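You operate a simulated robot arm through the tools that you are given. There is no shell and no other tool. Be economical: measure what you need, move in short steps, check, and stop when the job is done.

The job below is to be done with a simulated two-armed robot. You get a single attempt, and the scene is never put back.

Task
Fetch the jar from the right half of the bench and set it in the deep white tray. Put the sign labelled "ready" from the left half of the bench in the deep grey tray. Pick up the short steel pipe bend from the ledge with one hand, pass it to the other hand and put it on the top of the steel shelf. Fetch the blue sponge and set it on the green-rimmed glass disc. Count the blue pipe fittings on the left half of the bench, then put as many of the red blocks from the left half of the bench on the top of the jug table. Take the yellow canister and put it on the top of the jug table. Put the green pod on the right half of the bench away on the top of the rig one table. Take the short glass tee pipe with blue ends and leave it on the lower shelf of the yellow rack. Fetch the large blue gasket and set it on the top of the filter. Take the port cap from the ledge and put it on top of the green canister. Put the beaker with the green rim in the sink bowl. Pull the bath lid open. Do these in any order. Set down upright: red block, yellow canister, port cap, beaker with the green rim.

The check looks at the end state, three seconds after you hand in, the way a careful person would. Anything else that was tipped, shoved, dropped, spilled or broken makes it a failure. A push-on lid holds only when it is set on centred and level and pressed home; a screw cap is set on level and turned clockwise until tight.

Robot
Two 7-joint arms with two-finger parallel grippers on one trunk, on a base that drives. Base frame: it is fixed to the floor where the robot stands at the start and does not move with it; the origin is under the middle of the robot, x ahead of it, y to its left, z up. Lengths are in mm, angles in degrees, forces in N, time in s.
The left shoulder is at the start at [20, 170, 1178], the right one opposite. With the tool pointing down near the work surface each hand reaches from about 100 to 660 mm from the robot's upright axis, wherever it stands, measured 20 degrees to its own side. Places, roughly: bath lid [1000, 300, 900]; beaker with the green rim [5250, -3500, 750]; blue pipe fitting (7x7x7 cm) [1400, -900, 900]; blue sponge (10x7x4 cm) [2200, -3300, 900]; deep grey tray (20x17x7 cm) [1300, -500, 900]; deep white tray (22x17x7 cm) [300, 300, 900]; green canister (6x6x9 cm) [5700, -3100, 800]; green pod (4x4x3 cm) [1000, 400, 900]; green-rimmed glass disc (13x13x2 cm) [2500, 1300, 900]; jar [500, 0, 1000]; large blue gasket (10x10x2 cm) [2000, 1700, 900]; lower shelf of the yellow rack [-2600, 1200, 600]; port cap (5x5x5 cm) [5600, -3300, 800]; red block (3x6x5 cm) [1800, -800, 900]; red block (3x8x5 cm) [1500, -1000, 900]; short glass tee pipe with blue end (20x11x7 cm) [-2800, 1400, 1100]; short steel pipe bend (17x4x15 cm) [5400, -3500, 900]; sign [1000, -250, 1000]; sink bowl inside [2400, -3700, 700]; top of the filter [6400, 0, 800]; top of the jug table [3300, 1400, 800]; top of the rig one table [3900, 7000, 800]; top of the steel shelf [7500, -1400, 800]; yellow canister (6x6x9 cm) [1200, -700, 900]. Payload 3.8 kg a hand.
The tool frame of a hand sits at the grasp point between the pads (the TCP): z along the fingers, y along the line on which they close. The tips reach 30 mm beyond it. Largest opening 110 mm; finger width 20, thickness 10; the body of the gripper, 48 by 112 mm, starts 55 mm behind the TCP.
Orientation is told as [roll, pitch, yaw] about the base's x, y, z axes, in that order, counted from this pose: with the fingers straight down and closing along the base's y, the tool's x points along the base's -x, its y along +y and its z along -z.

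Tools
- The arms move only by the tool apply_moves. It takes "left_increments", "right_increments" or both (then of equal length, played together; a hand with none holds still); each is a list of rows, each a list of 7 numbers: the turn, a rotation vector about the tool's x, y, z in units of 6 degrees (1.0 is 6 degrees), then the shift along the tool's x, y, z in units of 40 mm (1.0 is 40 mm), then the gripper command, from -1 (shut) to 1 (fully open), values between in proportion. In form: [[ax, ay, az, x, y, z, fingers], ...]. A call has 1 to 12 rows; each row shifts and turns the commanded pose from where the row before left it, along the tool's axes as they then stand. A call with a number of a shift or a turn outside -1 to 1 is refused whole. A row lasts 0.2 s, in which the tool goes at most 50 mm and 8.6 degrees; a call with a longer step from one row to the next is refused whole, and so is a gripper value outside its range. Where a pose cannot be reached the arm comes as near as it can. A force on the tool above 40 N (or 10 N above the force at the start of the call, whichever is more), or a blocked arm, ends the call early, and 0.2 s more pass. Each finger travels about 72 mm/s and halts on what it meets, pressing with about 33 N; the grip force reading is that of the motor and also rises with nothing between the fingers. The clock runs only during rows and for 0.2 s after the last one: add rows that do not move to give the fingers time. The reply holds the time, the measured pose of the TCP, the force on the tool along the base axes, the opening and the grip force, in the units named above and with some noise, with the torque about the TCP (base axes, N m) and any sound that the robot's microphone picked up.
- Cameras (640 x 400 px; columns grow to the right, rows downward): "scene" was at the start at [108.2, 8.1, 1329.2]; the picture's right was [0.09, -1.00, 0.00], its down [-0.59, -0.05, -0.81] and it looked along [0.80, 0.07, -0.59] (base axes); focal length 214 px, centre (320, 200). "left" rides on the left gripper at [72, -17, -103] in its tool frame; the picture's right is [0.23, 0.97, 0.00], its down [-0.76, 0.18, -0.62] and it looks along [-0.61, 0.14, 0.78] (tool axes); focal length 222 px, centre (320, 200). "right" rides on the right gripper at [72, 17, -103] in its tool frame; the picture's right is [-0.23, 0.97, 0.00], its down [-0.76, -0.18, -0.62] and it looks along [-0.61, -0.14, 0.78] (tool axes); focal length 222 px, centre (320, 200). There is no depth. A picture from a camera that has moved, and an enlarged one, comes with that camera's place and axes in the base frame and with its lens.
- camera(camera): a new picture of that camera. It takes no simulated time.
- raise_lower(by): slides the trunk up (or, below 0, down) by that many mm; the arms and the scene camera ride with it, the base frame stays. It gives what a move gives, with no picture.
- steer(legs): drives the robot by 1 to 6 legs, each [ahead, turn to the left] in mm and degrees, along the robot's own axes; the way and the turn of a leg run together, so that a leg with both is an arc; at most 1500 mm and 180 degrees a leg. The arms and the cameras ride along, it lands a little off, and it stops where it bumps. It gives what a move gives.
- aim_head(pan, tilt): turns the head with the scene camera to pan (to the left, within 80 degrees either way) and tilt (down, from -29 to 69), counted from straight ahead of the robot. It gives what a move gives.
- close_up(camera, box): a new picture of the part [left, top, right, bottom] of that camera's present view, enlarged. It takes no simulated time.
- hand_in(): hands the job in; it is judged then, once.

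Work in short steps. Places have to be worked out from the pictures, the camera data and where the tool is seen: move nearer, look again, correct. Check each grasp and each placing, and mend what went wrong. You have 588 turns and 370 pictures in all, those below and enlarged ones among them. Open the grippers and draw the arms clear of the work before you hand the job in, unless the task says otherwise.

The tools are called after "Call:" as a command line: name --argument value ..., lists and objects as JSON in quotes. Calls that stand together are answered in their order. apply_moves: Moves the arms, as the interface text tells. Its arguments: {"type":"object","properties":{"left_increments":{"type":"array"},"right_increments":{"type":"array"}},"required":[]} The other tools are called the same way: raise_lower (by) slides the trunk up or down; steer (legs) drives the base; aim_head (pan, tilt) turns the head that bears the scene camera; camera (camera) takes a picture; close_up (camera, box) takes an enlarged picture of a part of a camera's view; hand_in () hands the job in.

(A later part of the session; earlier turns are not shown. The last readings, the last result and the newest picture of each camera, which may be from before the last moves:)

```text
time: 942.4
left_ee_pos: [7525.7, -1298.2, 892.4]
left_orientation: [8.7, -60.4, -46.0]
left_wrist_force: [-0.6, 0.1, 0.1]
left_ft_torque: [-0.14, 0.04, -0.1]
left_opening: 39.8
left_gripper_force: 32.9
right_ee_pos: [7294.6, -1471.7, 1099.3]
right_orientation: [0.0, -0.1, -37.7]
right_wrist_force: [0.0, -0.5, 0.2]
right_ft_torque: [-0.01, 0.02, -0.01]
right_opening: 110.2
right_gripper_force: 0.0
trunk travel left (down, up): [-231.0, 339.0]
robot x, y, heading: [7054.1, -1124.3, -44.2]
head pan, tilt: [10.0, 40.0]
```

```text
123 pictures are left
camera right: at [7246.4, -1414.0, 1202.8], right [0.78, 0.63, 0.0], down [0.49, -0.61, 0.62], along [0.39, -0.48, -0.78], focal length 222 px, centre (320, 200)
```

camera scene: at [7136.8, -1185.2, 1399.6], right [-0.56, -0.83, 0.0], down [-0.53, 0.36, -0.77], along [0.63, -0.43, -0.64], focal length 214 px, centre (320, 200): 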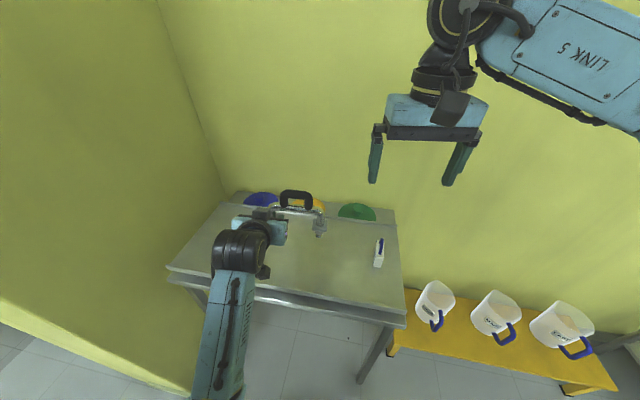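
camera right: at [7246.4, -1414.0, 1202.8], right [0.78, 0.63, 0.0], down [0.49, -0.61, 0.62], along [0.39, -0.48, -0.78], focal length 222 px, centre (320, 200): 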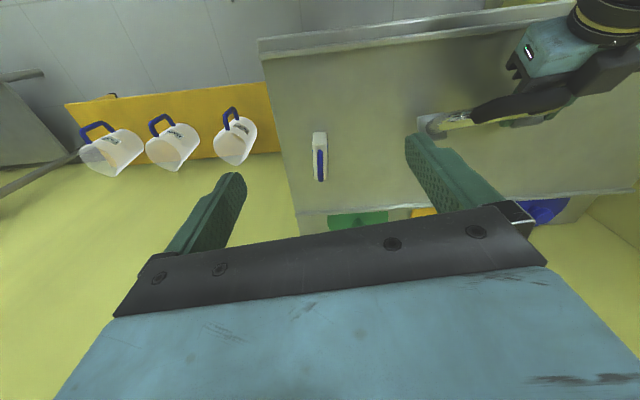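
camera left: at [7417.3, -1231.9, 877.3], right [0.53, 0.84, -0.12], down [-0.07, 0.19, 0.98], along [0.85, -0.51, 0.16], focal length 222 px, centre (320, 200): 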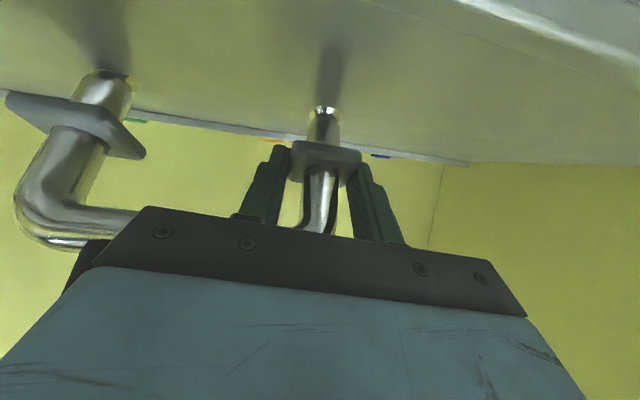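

It leans about 22° toward me. Standing on those small feet is unreliable, so I'll lay it down flat: raise it, turn the hand upright so the pipe comes level, and look.

Call:
raise_lower --by 120

Call:
apply_moves --left_increments '[[0, 1, 0, 0, 0, 0, -1], [0, 1, 0, 0, 0, 0, -1], [0, 1, 0, 0, 0, 0, -1], [0, 1, 0, 0, 0, 0, -1], [0, 1, 0, 0, 0, 0, -1], [0, 1, 0, 0, 0, 0, -1], [0, 1, 0, 0, 0, 0, -1], [0, 1, 0, 0, 0, 0, -1], [0, 1, 0, 0, 0, 0, -1], [0, 1, 0, 0, 0, 0, -1]]'

Call:
camera --camera "scene"

Call:
camera --camera "left"

```text
time: 943.9
left_ee_pos: [7525.1, -1298.7, 1011.0]
left_orientation: [8.6, -60.4, -46.1]
left_wrist_force: [0.3, 0.1, -2.9]
left_ft_torque: [0.11, -0.09, -0.01]
left_opening: 39.8
left_gripper_force: 32.5
right_ee_pos: [7293.3, -1471.0, 1219.6]
right_orientation: [0.0, 0.1, -37.8]
right_wrist_force: [0.0, 1.3, 0.1]
right_ft_torque: [-0.02, 0.01, 0.0]
right_opening: 110.0
right_gripper_force: 0.1
trunk travel left (down, up): [-351.0, 219.0]
robot x, y, heading: [7054.1, -1123.0, -44.2]
head pan, tilt: [10.0, 40.0]
```

```text
time: 946.3
left_ee_pos: [7580.4, -1290.1, 964.3]
left_orientation: [7.0, -0.4, -36.3]
left_wrist_force: [0.5, -0.1, -1.9]
left_ft_torque: [0.15, -0.07, -0.01]
left_opening: 39.9
left_gripper_force: 33.0
left hand out of reach, approached as far as the arm can: row 8, 9, 10
right_ee_pos: [7295.2, -1471.0, 1218.3]
right_orientation: [0.0, 0.0, -37.7]
right_wrist_force: [-0.6, 0.2, -0.4]
right_ft_torque: [-0.02, 0.04, 0.0]
right_opening: 109.9
right_gripper_force: 0.1
trunk travel left (down, up): [-351.0, 219.0]
robot x, y, heading: [7052.0, -1122.5, -44.6]
head pan, tilt: [10.0, 40.0]
stopped in row 10 (left hand): the arm was blocked; the commanded pose is now the measured one
```

```text
122 pictures are left
camera scene: at [7136.7, -1184.8, 1399.6], right [-0.56, -0.83, 0.0], down [-0.53, 0.36, -0.77], along [0.63, -0.43, -0.64], focal length 214 px, centre (320, 200)
```

scene: 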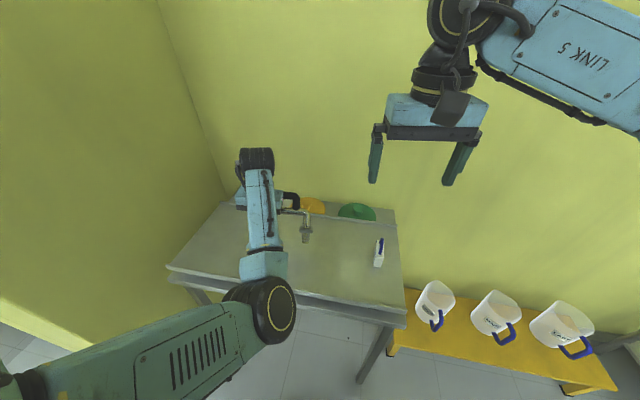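

```text
121 pictures are left
camera left: at [7504.3, -1269.5, 1062.9], right [0.39, 0.91, 0.12], down [0.67, -0.37, 0.65], along [0.63, -0.17, -0.75], focal length 222 px, centre (320, 200)
```

left: 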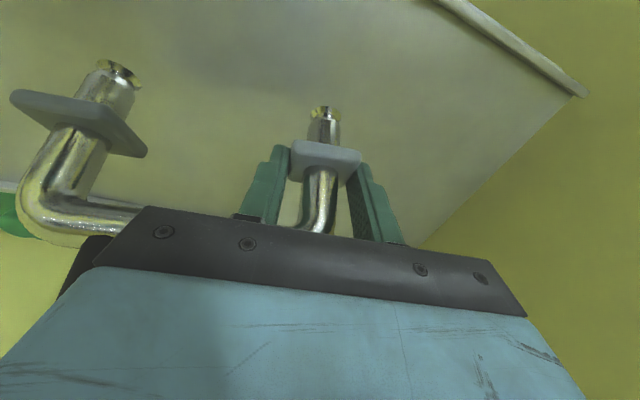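

The pipe now leans away from me by about 38°, feet toward me: pressing it down will turn it flat, away from me, onto the free part of the plate. I lower with the trunk.

Call:
raise_lower --by -70

Call:
raise_lower --by -8

Call:
raise_lower --by -8

Call:
close_up --camera "scene" --box '[180, 70, 400, 260]'

```text
time: 947.4
left_ee_pos: [7581.8, -1291.2, 896.3]
left_orientation: [6.9, -1.2, -36.3]
left_wrist_force: [10.1, 1.5, 32.7]
left_ft_torque: [-2.98, 2.32, 0.91]
left_opening: 40.4
left_gripper_force: 32.5
right_ee_pos: [7294.2, -1468.5, 1150.1]
right_orientation: [0.0, 0.0, -37.7]
right_wrist_force: [-0.3, -0.1, 0.2]
right_ft_torque: [-0.01, -0.01, -0.01]
right_opening: 110.1
right_gripper_force: 0.1
trunk travel left (down, up): [-281.0, 289.0]
robot x, y, heading: [7055.5, -1120.6, -44.6]
head pan, tilt: [10.0, 40.0]
```

```text
time: 947.7
left_ee_pos: [7582.3, -1290.8, 896.1]
left_orientation: [6.9, -1.4, -36.3]
left_wrist_force: [-3.9, 3.9, 11.3]
left_ft_torque: [-0.95, 1.33, -0.63]
left_opening: 40.3
left_gripper_force: 32.8
right_ee_pos: [7294.3, -1470.8, 1148.7]
right_orientation: [0.0, 0.0, -37.6]
right_wrist_force: [0.2, 0.4, 0.7]
right_ft_torque: [0.0, 0.0, 0.0]
right_opening: 109.9
right_gripper_force: 0.1
trunk travel left (down, up): [-280.0, 290.0]
robot x, y, heading: [7049.5, -1126.4, -44.3]
head pan, tilt: [10.0, 40.0]
stopped: the force on the tool passed its limit at 48 N (the readings are from after the stop); the commanded pose is now the measured one
```

```text
time: 948.3
left_ee_pos: [7585.5, -1292.9, 894.5]
left_orientation: [6.7, -2.4, -36.2]
left_wrist_force: [-2.1, 5.0, 10.0]
left_ft_torque: [-0.83, 1.26, -0.6]
left_opening: 41.2
left_gripper_force: 32.6
right_ee_pos: [7294.8, -1471.0, 1138.5]
right_orientation: [0.0, 0.0, -37.7]
right_wrist_force: [-0.5, -0.7, -0.3]
right_ft_torque: [0.02, -0.04, 0.01]
right_opening: 110.0
right_gripper_force: 0.1
trunk travel left (down, up): [-272.0, 298.0]
robot x, y, heading: [7051.2, -1126.3, -44.0]
head pan, tilt: [10.0, 40.0]
stopped: the force on the tool passed its limit at 42 N (the readings are from after the stop); the commanded pose is now the measured one
```

```text
2.11 times, centred on (290, 165) of scene
camera zoom: at [7136.3, -1184.5, 1319.9], right [-0.56, -0.83, 0.0], down [-0.53, 0.36, -0.77], along [0.63, -0.43, -0.64], focal length 452 px, centre (383, 274)
```

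zoom: 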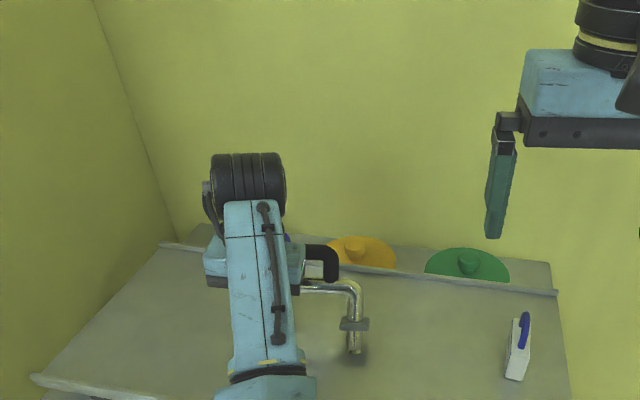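

Only the right foot touches because the hand is rolled 7°. I raise, level the roll and bring the pipe vertical, so that the right hand can take the handle from above again.

Call:
raise_lower --by 110

Call:
apply_moves --left_increments '[[0.6, 0, 0, 0, 0, 0, -1], [0.55, 0, 0, 0, 0, 0, -1], [0, -0.9, 0, 0.2, 0, 0, -1], [0, -0.9, 0, 0.2, 0, 0, -1], [0, -0.9, 0, 0.2, 0, 0, -1], [0, -0.6, 0, 0.2, 0, 0, -1], [0, 0, 0, 0, 0, 0, -1]]'

Call:
camera --camera "right"

Call:
camera --camera "scene"

```text
time: 949.7
left_ee_pos: [7586.6, -1294.0, 1003.7]
left_orientation: [6.8, -2.4, -35.9]
left_wrist_force: [0.4, -0.9, -2.0]
left_ft_torque: [0.14, -0.04, 0.03]
left_opening: 39.5
left_gripper_force: 33.0
right_ee_pos: [7295.4, -1471.4, 1249.1]
right_orientation: [0.0, 0.1, -37.7]
right_wrist_force: [0.4, -0.2, -0.7]
right_ft_torque: [0.03, 0.02, -0.01]
right_opening: 109.8
right_gripper_force: 0.0
trunk travel left (down, up): [-382.0, 188.0]
robot x, y, heading: [7055.7, -1121.7, -44.3]
head pan, tilt: [10.0, 40.0]
```

```text
time: 951.3
left_ee_pos: [7571.5, -1263.3, 998.2]
left_orientation: [1.4, -22.4, -35.6]
left_wrist_force: [0.7, 0.2, -2.1]
left_ft_torque: [0.08, -0.04, 0.01]
left_opening: 39.6
left_gripper_force: 32.7
right_ee_pos: [7296.2, -1470.5, 1249.4]
right_orientation: [0.0, 0.0, -37.7]
right_wrist_force: [-0.3, -0.7, -0.5]
right_ft_torque: [-0.01, 0.02, -0.01]
right_opening: 109.8
right_gripper_force: 0.0
trunk travel left (down, up): [-382.0, 188.0]
robot x, y, heading: [7050.4, -1126.7, -44.2]
head pan, tilt: [10.0, 40.0]
```

```text
119 pictures are left
camera right: at [7247.3, -1414.3, 1353.3], right [0.78, 0.63, 0.0], down [0.49, -0.61, 0.62], along [0.39, -0.48, -0.78], focal length 222 px, centre (320, 200)
```

right: 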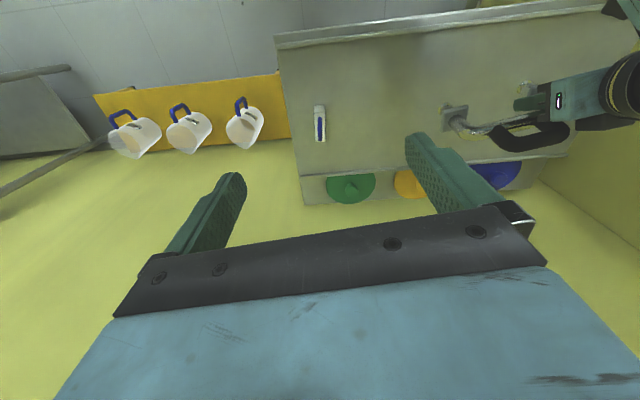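

```text
118 pictures are left
camera scene: at [7137.4, -1185.4, 1430.1], right [-0.56, -0.83, 0.0], down [-0.53, 0.36, -0.77], along [0.63, -0.43, -0.64], focal length 214 px, centre (320, 200)
```

scene: 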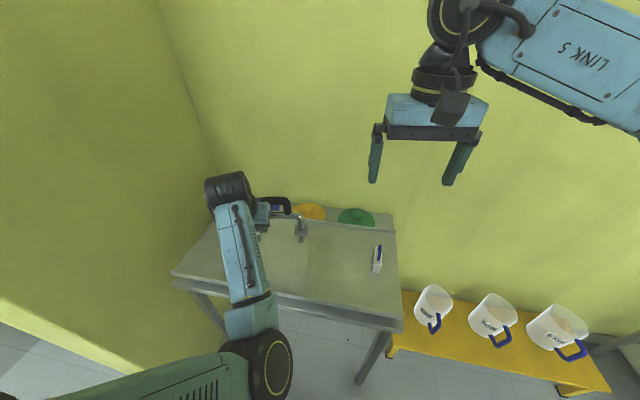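

I bring the pipe 85 mm to the right with the left hand, to where the right hand took part in the first handover, and check its tilt.

Call:
apply_moves --left_increments '[[0, 0, 0, 0, -0.72, 0, -1], [0, 0, 0, 0, -0.72, 0, -1], [0, 0, 0, 0, -0.72, 0, -1], [0, 0, 0, 0, 0, 0, -1]]'

Call:
close_up --camera "scene" --box '[190, 150, 370, 290]'

Call:
camera --camera "right"

```text
time: 952.3
left_ee_pos: [7523.7, -1333.6, 995.5]
left_orientation: [1.9, -22.4, -35.5]
left_wrist_force: [0.2, -0.5, -2.0]
left_ft_torque: [0.14, -0.06, 0.02]
left_opening: 39.7
left_gripper_force: 32.9
right_ee_pos: [7295.2, -1470.9, 1249.0]
right_orientation: [0.0, 0.0, -37.8]
right_wrist_force: [-0.2, -0.6, 0.6]
right_ft_torque: [-0.01, -0.01, -0.01]
right_opening: 109.9
right_gripper_force: 0.1
trunk travel left (down, up): [-382.0, 188.0]
robot x, y, heading: [7055.1, -1123.0, -44.5]
head pan, tilt: [10.0, 40.0]
```

```text
2.86 times, centred on (280, 220) of scene
camera zoom: at [7137.4, -1184.9, 1430.1], right [-0.56, -0.83, 0.0], down [-0.53, 0.36, -0.77], along [0.63, -0.43, -0.64], focal length 613 px, centre (434, 143)
```

zoom: 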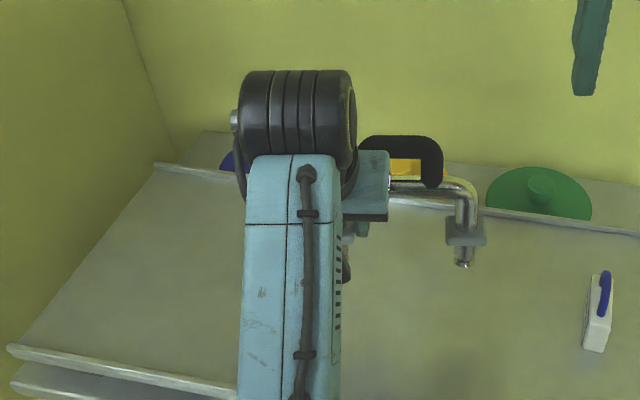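

```text
116 pictures are left
camera right: at [7247.3, -1413.8, 1353.4], right [0.78, 0.63, 0.0], down [0.49, -0.61, 0.62], along [0.39, -0.48, -0.78], focal length 222 px, centre (320, 200)
```

right: 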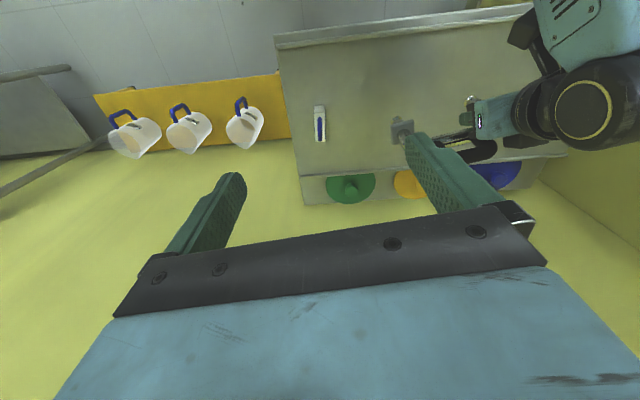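

The pipe is vertical now, but the left wrist leaves no room for the right hand. Instead I'll set it on both feet further in on the plate and let it lie down gently against my hand. First I move it 80 mm in and 40 mm left.

Call:
apply_moves --left_increments '[[0, 0, 0, -0.617, 0.333, 0.254, -1], [0, 0, 0, -0.617, 0.333, 0.254, -1], [0, 0, 0, -0.617, 0.333, 0.254, -1], [-0.3, 0, 0, 0, 0, 0, -1], [0, 0, 0, 0, 0, 0, -1]]'

Call:
raise_lower --by -92

Call:
raise_lower --by -4

```text
time: 953.5
left_ee_pos: [7598.1, -1360.8, 995.8]
left_orientation: [1.8, -22.2, -36.0]
left_wrist_force: [0.8, 0.5, -1.2]
left_ft_torque: [0.12, -0.08, 0.0]
left_opening: 39.3
left_gripper_force: 32.6
right_ee_pos: [7296.1, -1470.1, 1248.9]
right_orientation: [0.0, 0.0, -37.6]
right_wrist_force: [0.4, -0.4, 0.3]
right_ft_torque: [0.01, 0.01, 0.02]
right_opening: 109.9
right_gripper_force: 0.1
trunk travel left (down, up): [-382.0, 188.0]
robot x, y, heading: [7050.2, -1124.0, -44.3]
head pan, tilt: [10.0, 40.0]
```

```text
time: 954.8
left_ee_pos: [7596.8, -1359.0, 904.5]
left_orientation: [1.7, -22.1, -36.0]
left_wrist_force: [0.0, 0.8, -1.8]
left_ft_torque: [0.16, -0.04, 0.01]
left_opening: 39.7
left_gripper_force: 33.2
right_ee_pos: [7295.6, -1472.1, 1158.0]
right_orientation: [0.1, 0.0, -37.7]
right_wrist_force: [0.7, -1.1, 0.3]
right_ft_torque: [0.02, -0.04, -0.01]
right_opening: 109.8
right_gripper_force: 0.1
trunk travel left (down, up): [-290.0, 280.0]
robot x, y, heading: [7049.1, -1122.3, -44.3]
head pan, tilt: [10.0, 40.0]
```

```text
time: 955.3
left_ee_pos: [7597.4, -1359.4, 900.9]
left_orientation: [1.7, -22.0, -36.1]
left_wrist_force: [-0.2, -0.8, -1.8]
left_ft_torque: [0.13, -0.06, -0.01]
left_opening: 39.4
left_gripper_force: 33.2
right_ee_pos: [7294.5, -1470.1, 1153.9]
right_orientation: [0.0, -0.1, -37.7]
right_wrist_force: [-0.7, -0.7, 0.1]
right_ft_torque: [-0.03, -0.02, -0.02]
right_opening: 110.0
right_gripper_force: 0.0
trunk travel left (down, up): [-286.0, 284.0]
robot x, y, heading: [7049.8, -1121.1, -44.3]
head pan, tilt: [10.0, 40.0]
```

Call:
raise_lower --by -4

Call:
raise_lower --by -3

Call:
raise_lower --by -3

```text
time: 955.8
left_ee_pos: [7596.5, -1359.8, 896.6]
left_orientation: [1.8, -22.1, -35.9]
left_wrist_force: [1.7, 0.5, 2.4]
left_ft_torque: [-0.31, 0.24, -0.02]
left_opening: 39.4
left_gripper_force: 33.1
right_ee_pos: [7296.2, -1471.3, 1149.9]
right_orientation: [0.0, 0.0, -37.6]
right_wrist_force: [-0.2, 0.2, -0.3]
right_ft_torque: [0.01, 0.04, 0.0]
right_opening: 109.8
right_gripper_force: 0.1
trunk travel left (down, up): [-282.0, 288.0]
robot x, y, heading: [7052.9, -1123.1, -44.4]
head pan, tilt: [10.0, 40.0]
```

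```text
time: 956.3
left_ee_pos: [7597.2, -1359.6, 896.0]
left_orientation: [1.7, -22.3, -35.9]
left_wrist_force: [0.0, 3.3, 10.9]
left_ft_torque: [-0.19, 0.3, 0.0]
left_opening: 39.3
left_gripper_force: 32.7
right_ee_pos: [7294.8, -1471.3, 1147.5]
right_orientation: [0.0, 0.0, -37.7]
right_wrist_force: [-0.7, 0.7, -0.2]
right_ft_torque: [0.0, 0.0, 0.0]
right_opening: 110.1
right_gripper_force: 0.1
trunk travel left (down, up): [-279.0, 291.0]
robot x, y, heading: [7049.9, -1121.5, -44.1]
head pan, tilt: [10.0, 40.0]
```

```text
time: 956.9
left_ee_pos: [7598.0, -1359.6, 893.3]
left_orientation: [1.7, -22.6, -36.0]
left_wrist_force: [3.7, 3.6, 24.9]
left_ft_torque: [-0.14, 0.08, -0.14]
left_opening: 39.9
left_gripper_force: 33.1
right_ee_pos: [7293.8, -1470.4, 1143.8]
right_orientation: [0.0, -0.2, -37.7]
right_wrist_force: [-0.8, 0.1, 0.9]
right_ft_torque: [0.0, 0.0, -0.05]
right_opening: 109.9
right_gripper_force: 0.1
trunk travel left (down, up): [-276.0, 294.0]
robot x, y, heading: [7051.0, -1123.0, -44.3]
head pan, tilt: [10.0, 40.0]
```

Both feet carry evenly. I ease 2 mm and open just slightly, then look.

Call:
raise_lower --by 3

Call:
apply_moves --left_increments '[[0, 0, 0, 0, 0, 0, -0.24], [0, 0, 0, 0, 0, 0, -0.18], [0, 0, 0, 0, 0, 0, -0.1], [0, 0, 0, 0, 0, 0, -0.1], [0, 0, 0, 0, 0, 0, -0.1]]'

Call:
close_up --camera "scene" --box '[190, 100, 370, 240]'

```text
time: 957.4
left_ee_pos: [7597.1, -1358.7, 893.7]
left_orientation: [1.7, -22.1, -36.1]
left_wrist_force: [5.9, -0.2, 14.9]
left_ft_torque: [-0.15, -0.16, 0.08]
left_opening: 39.4
left_gripper_force: 32.7
right_ee_pos: [7295.4, -1470.5, 1147.6]
right_orientation: [0.0, 0.1, -37.6]
right_wrist_force: [0.1, 0.7, -0.2]
right_ft_torque: [0.02, 0.04, 0.0]
right_opening: 110.2
right_gripper_force: 0.0
trunk travel left (down, up): [-279.0, 291.0]
robot x, y, heading: [7052.0, -1124.3, -44.4]
head pan, tilt: [10.0, 40.0]
```

```text
time: 958.6
left_ee_pos: [7597.4, -1359.3, 892.8]
left_orientation: [1.7, -22.1, -36.0]
left_wrist_force: [0.3, 0.4, 0.3]
left_ft_torque: [-0.02, -0.01, -0.02]
left_opening: 49.4
left_gripper_force: 0.1
right_ee_pos: [7295.0, -1471.7, 1147.1]
right_orientation: [0.0, 0.0, -37.7]
right_wrist_force: [-0.2, 0.6, 0.0]
right_ft_torque: [0.02, 0.0, -0.02]
right_opening: 110.1
right_gripper_force: 0.1
trunk travel left (down, up): [-279.0, 291.0]
robot x, y, heading: [7049.5, -1122.6, -44.3]
head pan, tilt: [10.0, 40.0]
```

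```text
2.86 times, centred on (280, 170) of scene
camera zoom: at [7137.0, -1185.1, 1327.1], right [-0.56, -0.83, 0.0], down [-0.53, 0.36, -0.77], along [0.63, -0.43, -0.64], focal length 613 px, centre (434, 286)
```

zoom: 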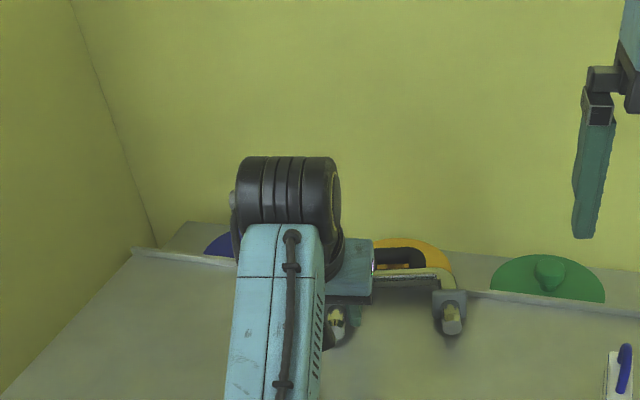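

The pipe has lain down away from me, on the plate, feet toward me. I open further and withdraw the hand back and up, then look.

Call:
apply_moves --left_increments '[[0, 0, 0, 0, 0, 0, 0.2], [0, 0, 0, 0, 0, 0, 0.3], [0, 0, 0, 0, 0, -0.5, 0.3], [0, 0, 0, 0, 0, -0.9, 0.3], [0, 0, 0, 0, 0, -0.9, 0.3], [0, 0, 0, 0, 0, -0.9, 0.3], [0, 0, 0, 0.5, 0.5, -0.9, 1], [0, 0, 0, 0.8, 0.5, 0, 1], [0, 0, 0, 0.8, 0.5, 0, 1], [0, 0, 0, 0.8, 0.5, 0, 1]]'

Call:
close_up --camera "scene" --box '[190, 120, 410, 290]'

```text
time: 960.8
left_ee_pos: [7563.6, -1224.7, 955.2]
left_orientation: [4.0, -22.8, -35.4]
left_wrist_force: [0.2, 0.7, 0.2]
left_ft_torque: [0.0, -0.01, 0.03]
left_opening: 110.2
left_gripper_force: 0.1
left hand out of reach, approached as far as the arm can: row 6, 7, 8, 9, 10
right_ee_pos: [7294.7, -1470.9, 1146.5]
right_orientation: [-0.1, -0.1, -37.6]
right_wrist_force: [0.7, 0.2, 0.0]
right_ft_torque: [0.03, 0.02, 0.03]
right_opening: 109.7
right_gripper_force: 0.0
trunk travel left (down, up): [-279.0, 291.0]
robot x, y, heading: [7049.8, -1122.9, -44.5]
head pan, tilt: [10.0, 40.0]
```

```text
2.35 times, centred on (300, 205) of scene
camera zoom: at [7136.8, -1184.5, 1327.2], right [-0.56, -0.83, 0.0], down [-0.53, 0.36, -0.77], along [0.63, -0.43, -0.64], focal length 505 px, centre (367, 188)
```

zoom: 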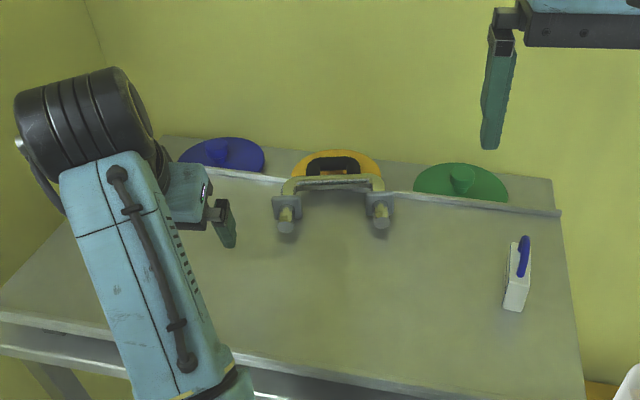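

The pipe lies on the steel shelf. I raise, straighten the left hand and drive back to the ledge for the beaker.

Call:
raise_lower --by 150

Call:
apply_moves --left_increments '[[-0.6, 0.9, 0, 0.3, 0, -0.4, 1], [0, 0.9, 0, 0.3, 0, -0.4, 1], [0, 0.9, 0, 0.3, 0, -0.4, 1], [0, 0.9, 0, 0.3, 0, -0.4, 1], [0, 0, 0.5, 0.6, 0, 0, 1], [0, 0, 0.5, 0.6, 0, 0, 1]]'

Call:
steer --legs '[[-370, 0], [0, -90.5], [1455, 0], [1455, 0], [0, 90]]'

Call:
aim_head --pan -5 --tilt 35

Call:
camera --camera "scene"

```text
time: 962.5
left_ee_pos: [7560.9, -1226.9, 1101.6]
left_orientation: [4.3, -22.3, -35.8]
left_wrist_force: [-1.0, -0.4, -1.2]
left_ft_torque: [0.01, -0.01, -0.02]
left_opening: 110.2
left_gripper_force: 0.0
right_ee_pos: [7295.1, -1470.3, 1296.3]
right_orientation: [0.0, 0.0, -37.7]
right_wrist_force: [0.6, -0.4, 0.0]
right_ft_torque: [0.0, 0.0, 0.01]
right_opening: 110.2
right_gripper_force: 0.1
trunk travel left (down, up): [-429.0, 141.0]
robot x, y, heading: [7053.4, -1124.6, -44.1]
head pan, tilt: [10.0, 40.0]
```

```text
time: 964.1
left_ee_pos: [7589.3, -1180.6, 1036.9]
left_orientation: [7.5, -0.9, -38.0]
left_wrist_force: [1.0, 0.4, -0.1]
left_ft_torque: [0.01, 0.01, -0.03]
left_opening: 110.0
left_gripper_force: 0.1
left hand out of reach, approached as far as the arm can: row 1, 2, 3, 4, 5, 6
right_ee_pos: [7294.0, -1470.5, 1297.6]
right_orientation: [0.0, 0.0, -37.6]
right_wrist_force: [-0.4, 0.1, 0.3]
right_ft_torque: [0.03, -0.01, 0.02]
right_opening: 109.9
right_gripper_force: 0.0
trunk travel left (down, up): [-429.0, 141.0]
robot x, y, heading: [7052.8, -1121.1, -44.4]
head pan, tilt: [10.0, 40.0]
stopped in row 6 (left hand): the arm was blocked; the commanded pose is now the measured one
```

```text
time: 987.9
left_ee_pos: [5256.4, -2988.7, 1036.2]
left_orientation: [7.5, -0.9, -38.5]
left_wrist_force: [1.1, 0.1, 0.2]
left_ft_torque: [-0.05, 0.03, 0.02]
left_opening: 110.0
left_gripper_force: 0.1
right_ee_pos: [4961.3, -3277.2, 1297.5]
right_orientation: [0.1, 0.1, -37.9]
right_wrist_force: [-0.3, -0.1, 0.0]
right_ft_torque: [0.01, -0.02, -0.02]
right_opening: 110.2
right_gripper_force: 0.0
trunk travel left (down, up): [-429.0, 141.0]
robot x, y, heading: [4714.3, -2927.1, -44.5]
head pan, tilt: [10.0, 40.0]
```

```text
time: 988.6
left_ee_pos: [5257.4, -2987.8, 1037.3]
left_orientation: [7.7, -1.0, -38.3]
left_wrist_force: [0.4, -0.1, -0.3]
left_ft_torque: [0.02, 0.0, 0.0]
left_opening: 110.1
left_gripper_force: 0.0
right_ee_pos: [4959.8, -3275.9, 1297.0]
right_orientation: [-0.1, 0.0, -37.9]
right_wrist_force: [-0.5, 0.4, 0.6]
right_ft_torque: [-0.02, -0.01, 0.02]
right_opening: 110.1
right_gripper_force: 0.0
trunk travel left (down, up): [-429.0, 141.0]
robot x, y, heading: [4717.2, -2928.9, -44.5]
head pan, tilt: [-5.0, 35.0]
```

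```text
113 pictures are left
camera scene: at [4790.2, -3009.2, 1484.7], right [-0.76, -0.65, 0.0], down [-0.37, 0.44, -0.82], along [0.53, -0.62, -0.57], focal length 214 px, centre (320, 200)
```

scene: 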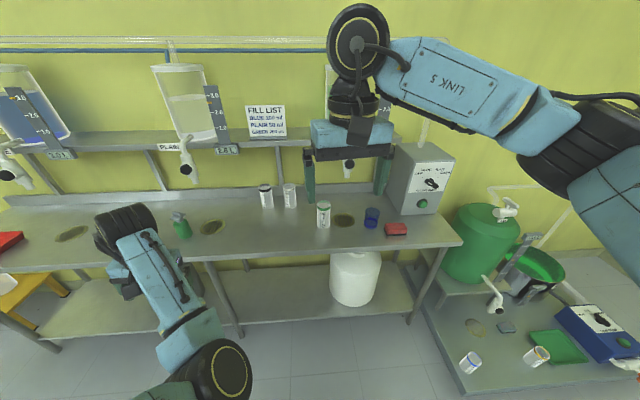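

The left hand must come back before I approach (the PLAIN tap). I retract it.

Call:
apply_moves --left_increments '[[0, 0, 0, 0, 0.9, 0, 1], [0, 0, 0, 0, 0.9, 0, 1], [0.6, 0, 0, 0.3, 0.5, 0, 1], [0.6, 0, 0, 0.6, 0, 0, 1], [0, 0, 0, 0.8, 0, 0, 1], [0, 0, 0, 0.8, 0, 0, 1], [0, 0, 0, 0.8, 0, 0, 1]]'

Call:
camera --camera "scene"

```text
time: 990.2
left_ee_pos: [5211.7, -2828.8, 1048.1]
left_orientation: [1.0, -0.8, -37.8]
left_wrist_force: [0.2, -0.1, 0.1]
left_ft_torque: [-0.01, 0.0, 0.02]
left_opening: 110.0
left_gripper_force: 0.1
right_ee_pos: [4959.5, -3276.4, 1297.0]
right_orientation: [0.0, 0.0, -38.0]
right_wrist_force: [-0.2, -0.2, 0.0]
right_ft_torque: [-0.01, -0.02, 0.02]
right_opening: 110.2
right_gripper_force: 0.1
trunk travel left (down, up): [-429.0, 141.0]
robot x, y, heading: [4718.5, -2929.2, -44.5]
head pan, tilt: [-5.0, 35.0]
```

```text
112 pictures are left
camera scene: at [4789.8, -3008.7, 1484.8], right [-0.76, -0.65, 0.0], down [-0.37, 0.44, -0.82], along [0.53, -0.62, -0.57], focal length 214 px, centre (320, 200)
```

scene: 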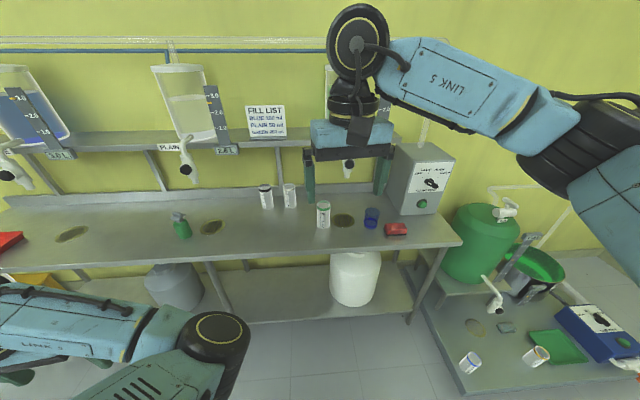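

I lower the trunk and prepare the right hand: yaw -45°, leaning back 30°, low.

Call:
raise_lower --by -200

Call:
apply_moves --right_increments '[[0, 0, 0.6, 0, 0, 0.9, 1], [0, 0, 0.6, 0, 0, 0.9, 1], [0, 0, 0, 0, 0, 0.9, 1], [0, 0, 0, 0, 0, 0.9, 1], [0, 0, 0, 0, 0, 0.9, 1], [0, -1, 0, 0, 0, 0, 1], [0, -1, 0, 0, 0, 0, 1], [0, -1, 0, 0, 0, 0, 1], [0, -1, 0, 0, 0, 0, 1], [0, -1, 0, 0, 0, 0, 1]]'

Call:
steer --legs '[[300, 0]]'

Call:
camera --camera "scene"

Call:
camera --camera "right"

```text
time: 992.4
left_ee_pos: [5212.3, -2829.0, 848.6]
left_orientation: [0.8, -1.2, -37.8]
left_wrist_force: [-0.4, -0.1, 0.1]
left_ft_torque: [0.03, 0.01, 0.0]
left_opening: 110.0
left_gripper_force: 0.0
right_ee_pos: [4960.9, -3277.2, 1097.9]
right_orientation: [0.0, 0.0, -37.9]
right_wrist_force: [0.0, 1.1, -0.2]
right_ft_torque: [-0.02, 0.05, -0.01]
right_opening: 110.3
right_gripper_force: 0.1
trunk travel left (down, up): [-229.0, 341.0]
robot x, y, heading: [4715.8, -2926.8, -44.3]
head pan, tilt: [-5.0, 35.0]
```

```text
time: 994.6
left_ee_pos: [5211.9, -2829.9, 848.5]
left_orientation: [0.9, -1.2, -37.8]
left_wrist_force: [-1.0, -0.7, 0.1]
left_ft_torque: [-0.03, -0.02, -0.02]
left_opening: 110.1
left_gripper_force: 0.0
right_ee_pos: [4961.4, -3275.2, 916.8]
right_orientation: [0.1, -30.1, -45.0]
right_wrist_force: [0.5, -0.3, 0.4]
right_ft_torque: [0.02, 0.03, 0.02]
right_opening: 110.0
right_gripper_force: 0.1
trunk travel left (down, up): [-229.0, 341.0]
robot x, y, heading: [4716.5, -2926.8, -44.6]
head pan, tilt: [-5.0, 35.0]
```

```text
time: 996.7
left_ee_pos: [5425.0, -3040.1, 848.1]
left_orientation: [0.8, -1.0, -37.7]
left_wrist_force: [0.5, 0.5, 0.6]
left_ft_torque: [-0.02, 0.01, 0.0]
left_opening: 110.1
left_gripper_force: 0.0
right_ee_pos: [5175.4, -3487.4, 916.5]
right_orientation: [0.0, -30.0, -44.9]
right_wrist_force: [-0.4, -0.9, 0.3]
right_ft_torque: [-0.01, 0.03, 0.01]
right_opening: 110.1
right_gripper_force: 0.0
trunk travel left (down, up): [-229.0, 341.0]
robot x, y, heading: [4931.8, -3137.4, -44.5]
head pan, tilt: [-5.0, 35.0]
```

```text
111 pictures are left
camera scene: at [5004.7, -3219.6, 1284.6], right [-0.76, -0.65, 0.0], down [-0.37, 0.44, -0.82], along [0.53, -0.62, -0.57], focal length 214 px, centre (320, 200)
```

scene: 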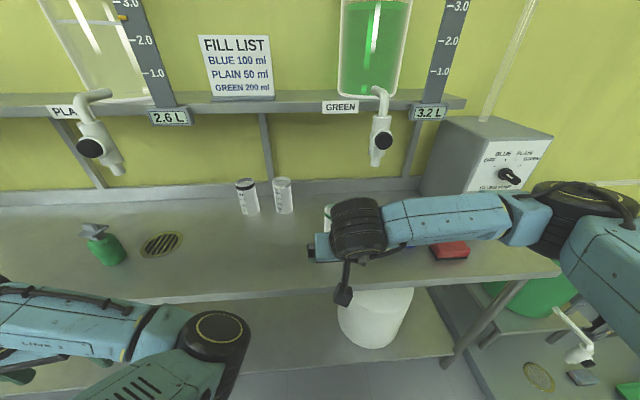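

```text
110 pictures are left
camera right: at [5104.7, -3394.5, 970.4], right [0.83, 0.55, 0.11], down [0.12, -0.37, 0.92], along [0.55, -0.75, -0.37], focal length 222 px, centre (320, 200)
```

right: 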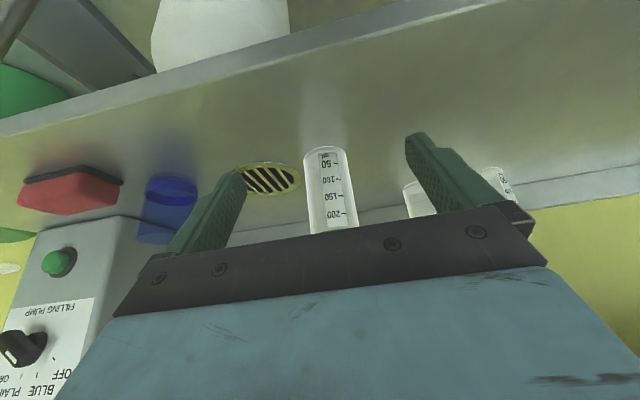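

The beaker is straight ahead, about 154 mm. I lower to z≈858 and slide in around it.

Call:
apply_moves --right_increments '[[0, 0, 0, 0.3625, -0.11, 0.63, 1], [0, 0, 0, 0.3625, -0.11, 0.63, 1], [0, 0, 0, -0.83, 0, 0.48, 1], [0, 0, 0, -0.83, 0, 0.48, 1], [0, 0, 0, -0.83, 0, 0.48, 1], [0, 0, 0, 0, 0, 0, 1]]'

Call:
camera --camera "right"

```text
time: 998.1
left_ee_pos: [5426.0, -3038.3, 848.6]
left_orientation: [1.0, -1.0, -37.7]
left_wrist_force: [-0.4, -0.2, 0.3]
left_ft_torque: [0.03, -0.02, 0.0]
left_opening: 110.0
left_gripper_force: 0.1
right_ee_pos: [5250.1, -3575.3, 859.7]
right_orientation: [-0.1, -30.0, -45.0]
right_wrist_force: [-0.2, 0.3, 0.3]
right_ft_torque: [-0.01, -0.01, 0.0]
right_opening: 110.0
right_gripper_force: 0.0
trunk travel left (down, up): [-229.0, 341.0]
robot x, y, heading: [4935.7, -3138.3, -44.5]
head pan, tilt: [-5.0, 35.0]
```

```text
109 pictures are left
camera right: at [5180.4, -3482.2, 913.4], right [0.83, 0.55, 0.11], down [0.12, -0.37, 0.92], along [0.55, -0.75, -0.37], focal length 222 px, centre (320, 200)
```

right: 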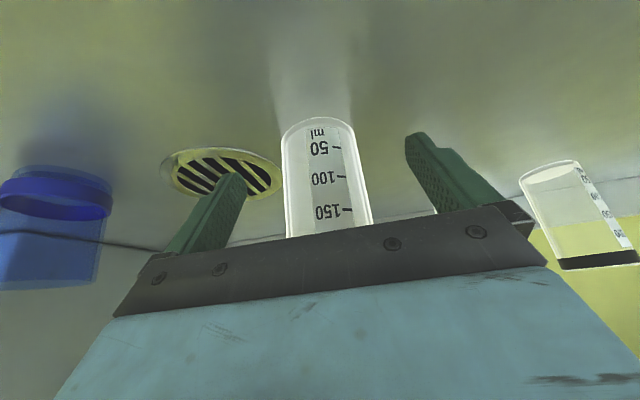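

Call:
apply_moves --right_increments '[[0, 0, 0, -0.8, 0.08, 0.46, 1], [0, 0, 0, 0, 0, 0, -1], [0, 0, 0, 0, 0, 0, -1], [0, 0, 0, 0, 0, 0, -1], [0, 0, 0, 0, 0, 0, -1]]'

Call:
camera --camera "right"

```text
time: 999.3
left_ee_pos: [5427.2, -3038.2, 848.6]
left_orientation: [1.0, -1.2, -37.7]
left_wrist_force: [0.4, 0.2, 0.1]
left_ft_torque: [0.01, 0.0, -0.05]
left_opening: 110.1
left_gripper_force: 0.1
right_ee_pos: [5279.0, -3598.5, 858.8]
right_orientation: [0.0, -30.1, -44.9]
right_wrist_force: [0.0, 0.5, 0.3]
right_ft_torque: [-0.01, -0.04, 0.01]
right_opening: 57.3
right_gripper_force: 33.4
trunk travel left (down, up): [-229.0, 341.0]
robot x, y, heading: [4932.6, -3139.6, -44.5]
head pan, tilt: [-5.0, 35.0]
```

```text
108 pictures are left
camera right: at [5208.6, -3506.2, 913.3], right [0.83, 0.55, 0.11], down [0.12, -0.37, 0.92], along [0.55, -0.75, -0.37], focal length 222 px, centre (320, 200)
```

right: 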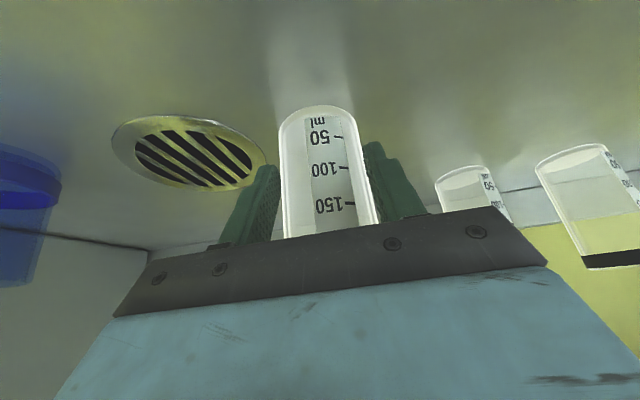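

The beaker is held (57 mm). I lift, draw it back, raise it, and drive toward the sink.

Call:
apply_moves --right_increments '[[0, 0, 0, -0.19, 0, -0.325, -1], [0, 0, 0, 0.78, 0, -0.45, -1], [0, 0, 0, 0.78, 0, -0.45, -1], [0, 0, 0, 0.78, 0, -0.45, -1], [0, 0, 0, 0.78, 0, -0.45, -1], [0, 0, 0, -0.45, 0, -0.8, -1], [0, 0, 0, -0.45, 0, -0.8, -1], [0, 0, 0, 0, 0, 0, -1]]'

Call:
camera --camera "right"

Call:
steer --legs '[[-500, 0], [0, -90], [900, 0], [0, -90], [850, 0], [0, 90]]'

Call:
raise_lower --by 200

Call:
aim_head --pan 0 --tilt 30

Call:
camera --camera "scene"

```text
time: 1001.1
left_ee_pos: [5426.4, -3038.3, 849.5]
left_orientation: [1.0, -1.1, -37.7]
left_wrist_force: [0.0, -0.2, -0.3]
left_ft_torque: [0.01, -0.01, 0.0]
left_opening: 109.9
left_gripper_force: 0.1
right_ee_pos: [5176.2, -3495.8, 947.1]
right_orientation: [-0.1, -29.9, -45.0]
right_wrist_force: [0.6, 0.6, -0.7]
right_ft_torque: [0.02, 0.02, 0.03]
right_opening: 57.4
right_gripper_force: 33.1
trunk travel left (down, up): [-229.0, 341.0]
robot x, y, heading: [4932.5, -3140.8, -44.4]
head pan, tilt: [-5.0, 35.0]
```

```text
107 pictures are left
camera right: at [5106.3, -3403.0, 1001.2], right [0.83, 0.55, 0.11], down [0.12, -0.37, 0.92], along [0.55, -0.75, -0.37], focal length 222 px, centre (320, 200)
```

right: 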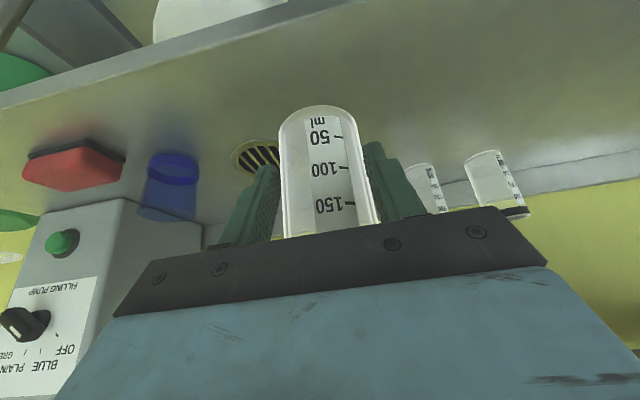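

```text
time: 1023.9
left_ee_pos: [3433.7, -3333.2, 848.1]
left_orientation: [1.0, -1.1, -127.2]
left_wrist_force: [-1.5, -0.5, 0.1]
left_ft_torque: [-0.01, 0.01, 0.03]
left_opening: 110.3
left_gripper_force: 0.0
right_ee_pos: [2975.8, -3087.3, 947.3]
right_orientation: [-0.1, -30.0, -134.6]
right_wrist_force: [-0.8, 0.3, -1.7]
right_ft_torque: [0.02, -0.05, 0.01]
right_opening: 57.1
right_gripper_force: 32.3
trunk travel left (down, up): [-229.0, 341.0]
robot x, y, heading: [3332.0, -2838.7, -133.9]
head pan, tilt: [-5.0, 35.0]
```

```text
time: 1026.1
left_ee_pos: [3434.9, -3334.4, 1048.0]
left_orientation: [1.1, -1.0, -127.2]
left_wrist_force: [0.5, -0.3, -0.6]
left_ft_torque: [0.0, -0.01, 0.02]
left_opening: 110.3
left_gripper_force: 0.0
right_ee_pos: [2975.4, -3087.0, 1147.8]
right_orientation: [0.0, -30.0, -134.6]
right_wrist_force: [-0.7, 0.3, -1.2]
right_ft_torque: [0.02, -0.01, 0.0]
right_opening: 57.3
right_gripper_force: 32.9
trunk travel left (down, up): [-429.0, 141.0]
robot x, y, heading: [3333.4, -2841.3, -134.0]
head pan, tilt: [-5.0, 35.0]
```

```text
time: 1026.8
left_ee_pos: [3435.2, -3334.8, 1048.7]
left_orientation: [0.9, -1.1, -127.2]
left_wrist_force: [0.3, -0.2, 0.4]
left_ft_torque: [-0.03, 0.03, 0.0]
left_opening: 109.9
left_gripper_force: 0.1
right_ee_pos: [2975.9, -3089.1, 1146.4]
right_orientation: [0.0, -29.9, -134.5]
right_wrist_force: [0.0, 0.7, -1.7]
right_ft_torque: [0.04, -0.02, 0.04]
right_opening: 57.5
right_gripper_force: 33.1
trunk travel left (down, up): [-429.0, 141.0]
robot x, y, heading: [3331.7, -2840.8, -134.0]
head pan, tilt: [0.0, 30.0]
```

```text
106 pictures are left
camera scene: at [3254.0, -2920.6, 1492.4], right [-0.72, 0.69, 0.0], down [0.35, 0.36, -0.87], along [-0.6, -0.62, -0.5], focal length 214 px, centre (320, 200)
```

scene: 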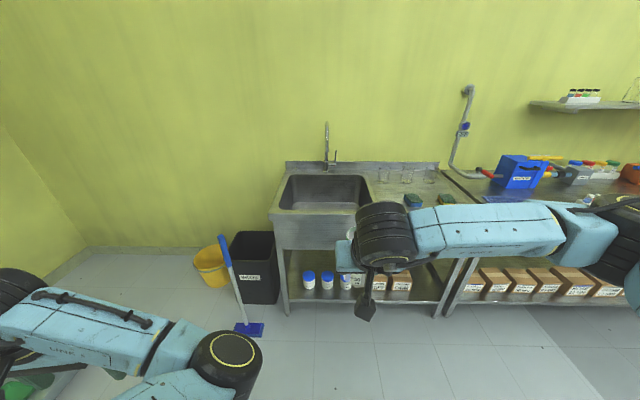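

The sink bowl's centre is near (2456, -3702), rim z≈900, front edge at perp. -613. I enlarge the sink with its tap, and the sponge.

Call:
close_up --camera "scene" --box '[260, 100, 480, 240]'

```text
2.86 times, centred on (370, 170) of scene
camera zoom: at [3254.0, -2920.6, 1492.4], right [-0.72, 0.69, 0.0], down [0.35, 0.36, -0.87], along [-0.6, -0.62, -0.5], focal length 613 px, centre (177, 286)
```

zoom: 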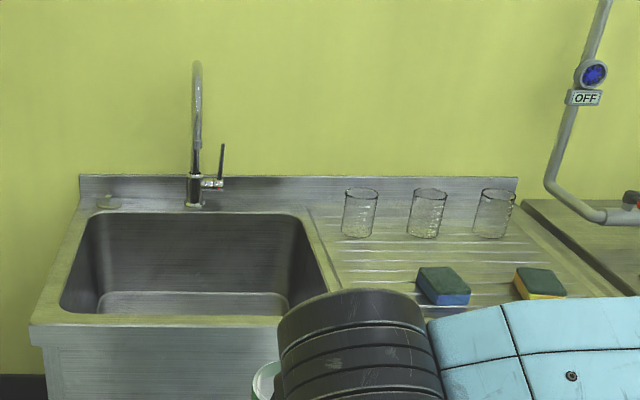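

Bowl opening: perp. -683 to -1142, s 4090–4590; the tap's spout is high and behind. I retract the left hand a bit and drive up to the sink.

Call:
apply_moves --left_increments '[[0, 0, 0, 0, -0.9, -0.5, 1], [0, 0, 0, 0, -0.9, -0.5, 1], [0, 0, 0, 0, -0.9, 0, 1], [0, 0, 0, 0, -0.9, 0, 1]]'

Call:
steer --legs '[[610, 0]]'

Call:
aim_head --pan 0 --tilt 45

Call:
camera --camera "scene"

Call:
camera --camera "right"

```text
time: 1027.8
left_ee_pos: [3401.2, -3354.5, 1079.0]
left_orientation: [1.0, -1.0, -127.2]
left_wrist_force: [-0.7, 0.0, 0.3]
left_ft_torque: [0.02, -0.04, 0.01]
left_opening: 110.1
left_gripper_force: 0.0
left hand out of reach, approached as far as the arm can: row 1, 2, 3, 4
right_ee_pos: [2975.4, -3089.1, 1147.6]
right_orientation: [0.2, -29.9, -134.5]
right_wrist_force: [-0.2, 0.1, -1.7]
right_ft_torque: [0.0, -0.03, 0.02]
right_opening: 57.3
right_gripper_force: 33.6
trunk travel left (down, up): [-429.0, 141.0]
robot x, y, heading: [3329.3, -2842.1, -134.5]
head pan, tilt: [0.0, 30.0]
```

```text
time: 1031.2
left_ee_pos: [2972.8, -3794.2, 1078.0]
left_orientation: [1.0, -1.2, -127.3]
left_wrist_force: [-0.5, 0.2, 0.1]
left_ft_torque: [-0.04, -0.01, 0.0]
left_opening: 109.9
left_gripper_force: 0.0
right_ee_pos: [2548.1, -3527.5, 1147.5]
right_orientation: [0.0, -30.0, -134.8]
right_wrist_force: [-0.1, -0.1, -1.8]
right_ft_torque: [0.02, 0.0, -0.04]
right_opening: 57.3
right_gripper_force: 33.3
trunk travel left (down, up): [-429.0, 141.0]
robot x, y, heading: [2904.3, -3280.3, -134.1]
head pan, tilt: [0.0, 30.0]
```

```text
time: 1032.0
left_ee_pos: [2972.7, -3794.0, 1078.7]
left_orientation: [1.0, -1.1, -127.4]
left_wrist_force: [-0.2, 0.1, -0.2]
left_ft_torque: [-0.03, -0.02, 0.0]
left_opening: 110.0
left_gripper_force: 0.1
right_ee_pos: [2549.1, -3526.8, 1146.0]
right_orientation: [-0.1, -30.1, -134.7]
right_wrist_force: [0.0, -0.6, -0.7]
right_ft_torque: [0.02, -0.02, 0.06]
right_opening: 57.2
right_gripper_force: 32.5
trunk travel left (down, up): [-429.0, 141.0]
robot x, y, heading: [2904.9, -3280.1, -134.1]
head pan, tilt: [0.0, 45.0]
```

```text
104 pictures are left
camera scene: at [2833.8, -3353.8, 1469.9], right [-0.72, 0.7, 0.0], down [0.49, 0.51, -0.71], along [-0.49, -0.51, -0.71], focal length 214 px, centre (320, 200)
```

scene: 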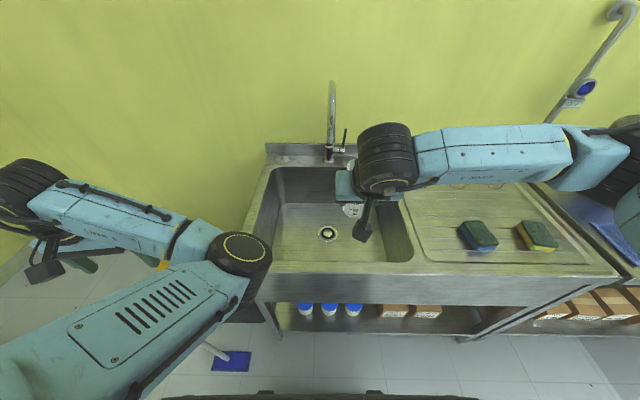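

```text
103 pictures are left
camera right: at [2640.0, -3458.3, 1201.0], right [0.55, -0.83, 0.11], down [-0.37, -0.12, 0.92], along [-0.75, -0.55, -0.37], focal length 222 px, centre (320, 200)
```

right: 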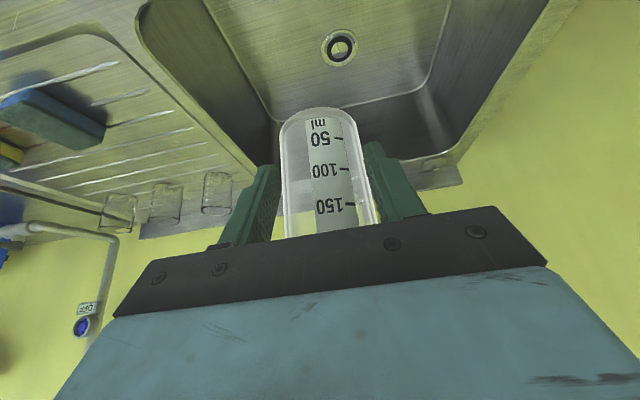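

The bowl's floor is at z≈650. I lower the beaker to just above the rim, then move it in over the bowl's middle, away from the spout.

Call:
apply_moves --right_increments '[[0, 0, 0, 0.5, 0, 0.866, -1], [0, 0, 0, 0.5, 0, 0.866, -1], [0, 0, 0, 0.5, 0, 0.866, -1], [0, 0, 0, 0.45, 0, 0.8, -1], [0, 0, 0, -0.754, 0.346, 0.435, -1], [0, 0, 0, -0.754, 0.346, 0.435, -1], [0, 0, 0, -0.754, 0.346, 0.435, -1], [0, 0, 0, -0.754, 0.346, 0.435, -1], [0, 0, 0, -0.754, 0.346, 0.435, -1], [0, 0, 0, 0, 0, 0, -1]]'

Call:
camera --camera "scene"

Call:
camera --camera "right"

```text
time: 1034.2
left_ee_pos: [2973.1, -3793.6, 1079.5]
left_orientation: [1.0, -1.2, -127.4]
left_wrist_force: [0.5, 0.9, 0.4]
left_ft_torque: [-0.02, 0.02, 0.0]
left_opening: 110.0
left_gripper_force: 0.1
right_ee_pos: [2473.3, -3699.2, 990.9]
right_orientation: [0.0, -30.0, -134.8]
right_wrist_force: [0.1, -0.8, -0.8]
right_ft_torque: [0.0, 0.01, -0.01]
right_opening: 57.5
right_gripper_force: 33.3
trunk travel left (down, up): [-429.0, 141.0]
robot x, y, heading: [2902.5, -3280.2, -134.3]
head pan, tilt: [0.0, 45.0]
```

```text
102 pictures are left
camera scene: at [2833.4, -3353.2, 1469.9], right [-0.72, 0.7, 0.0], down [0.49, 0.51, -0.71], along [-0.49, -0.51, -0.71], focal length 214 px, centre (320, 200)
```

scene: 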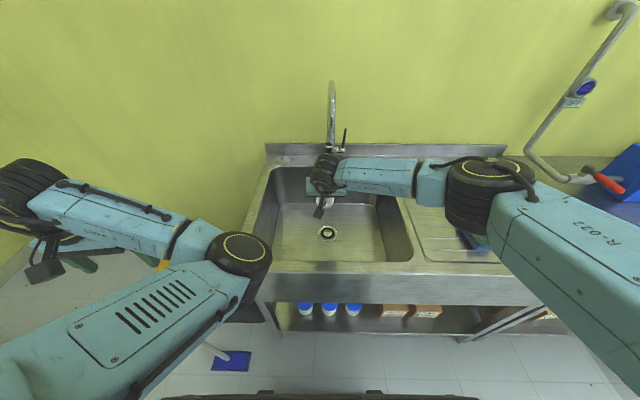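

```text
101 pictures are left
camera right: at [2565.3, -3629.8, 1045.1], right [0.55, -0.83, 0.11], down [-0.37, -0.12, 0.92], along [-0.75, -0.55, -0.37], focal length 222 px, centre (320, 200)
```

right: 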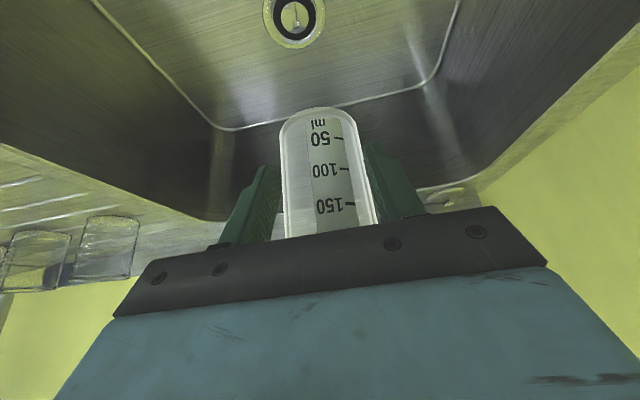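

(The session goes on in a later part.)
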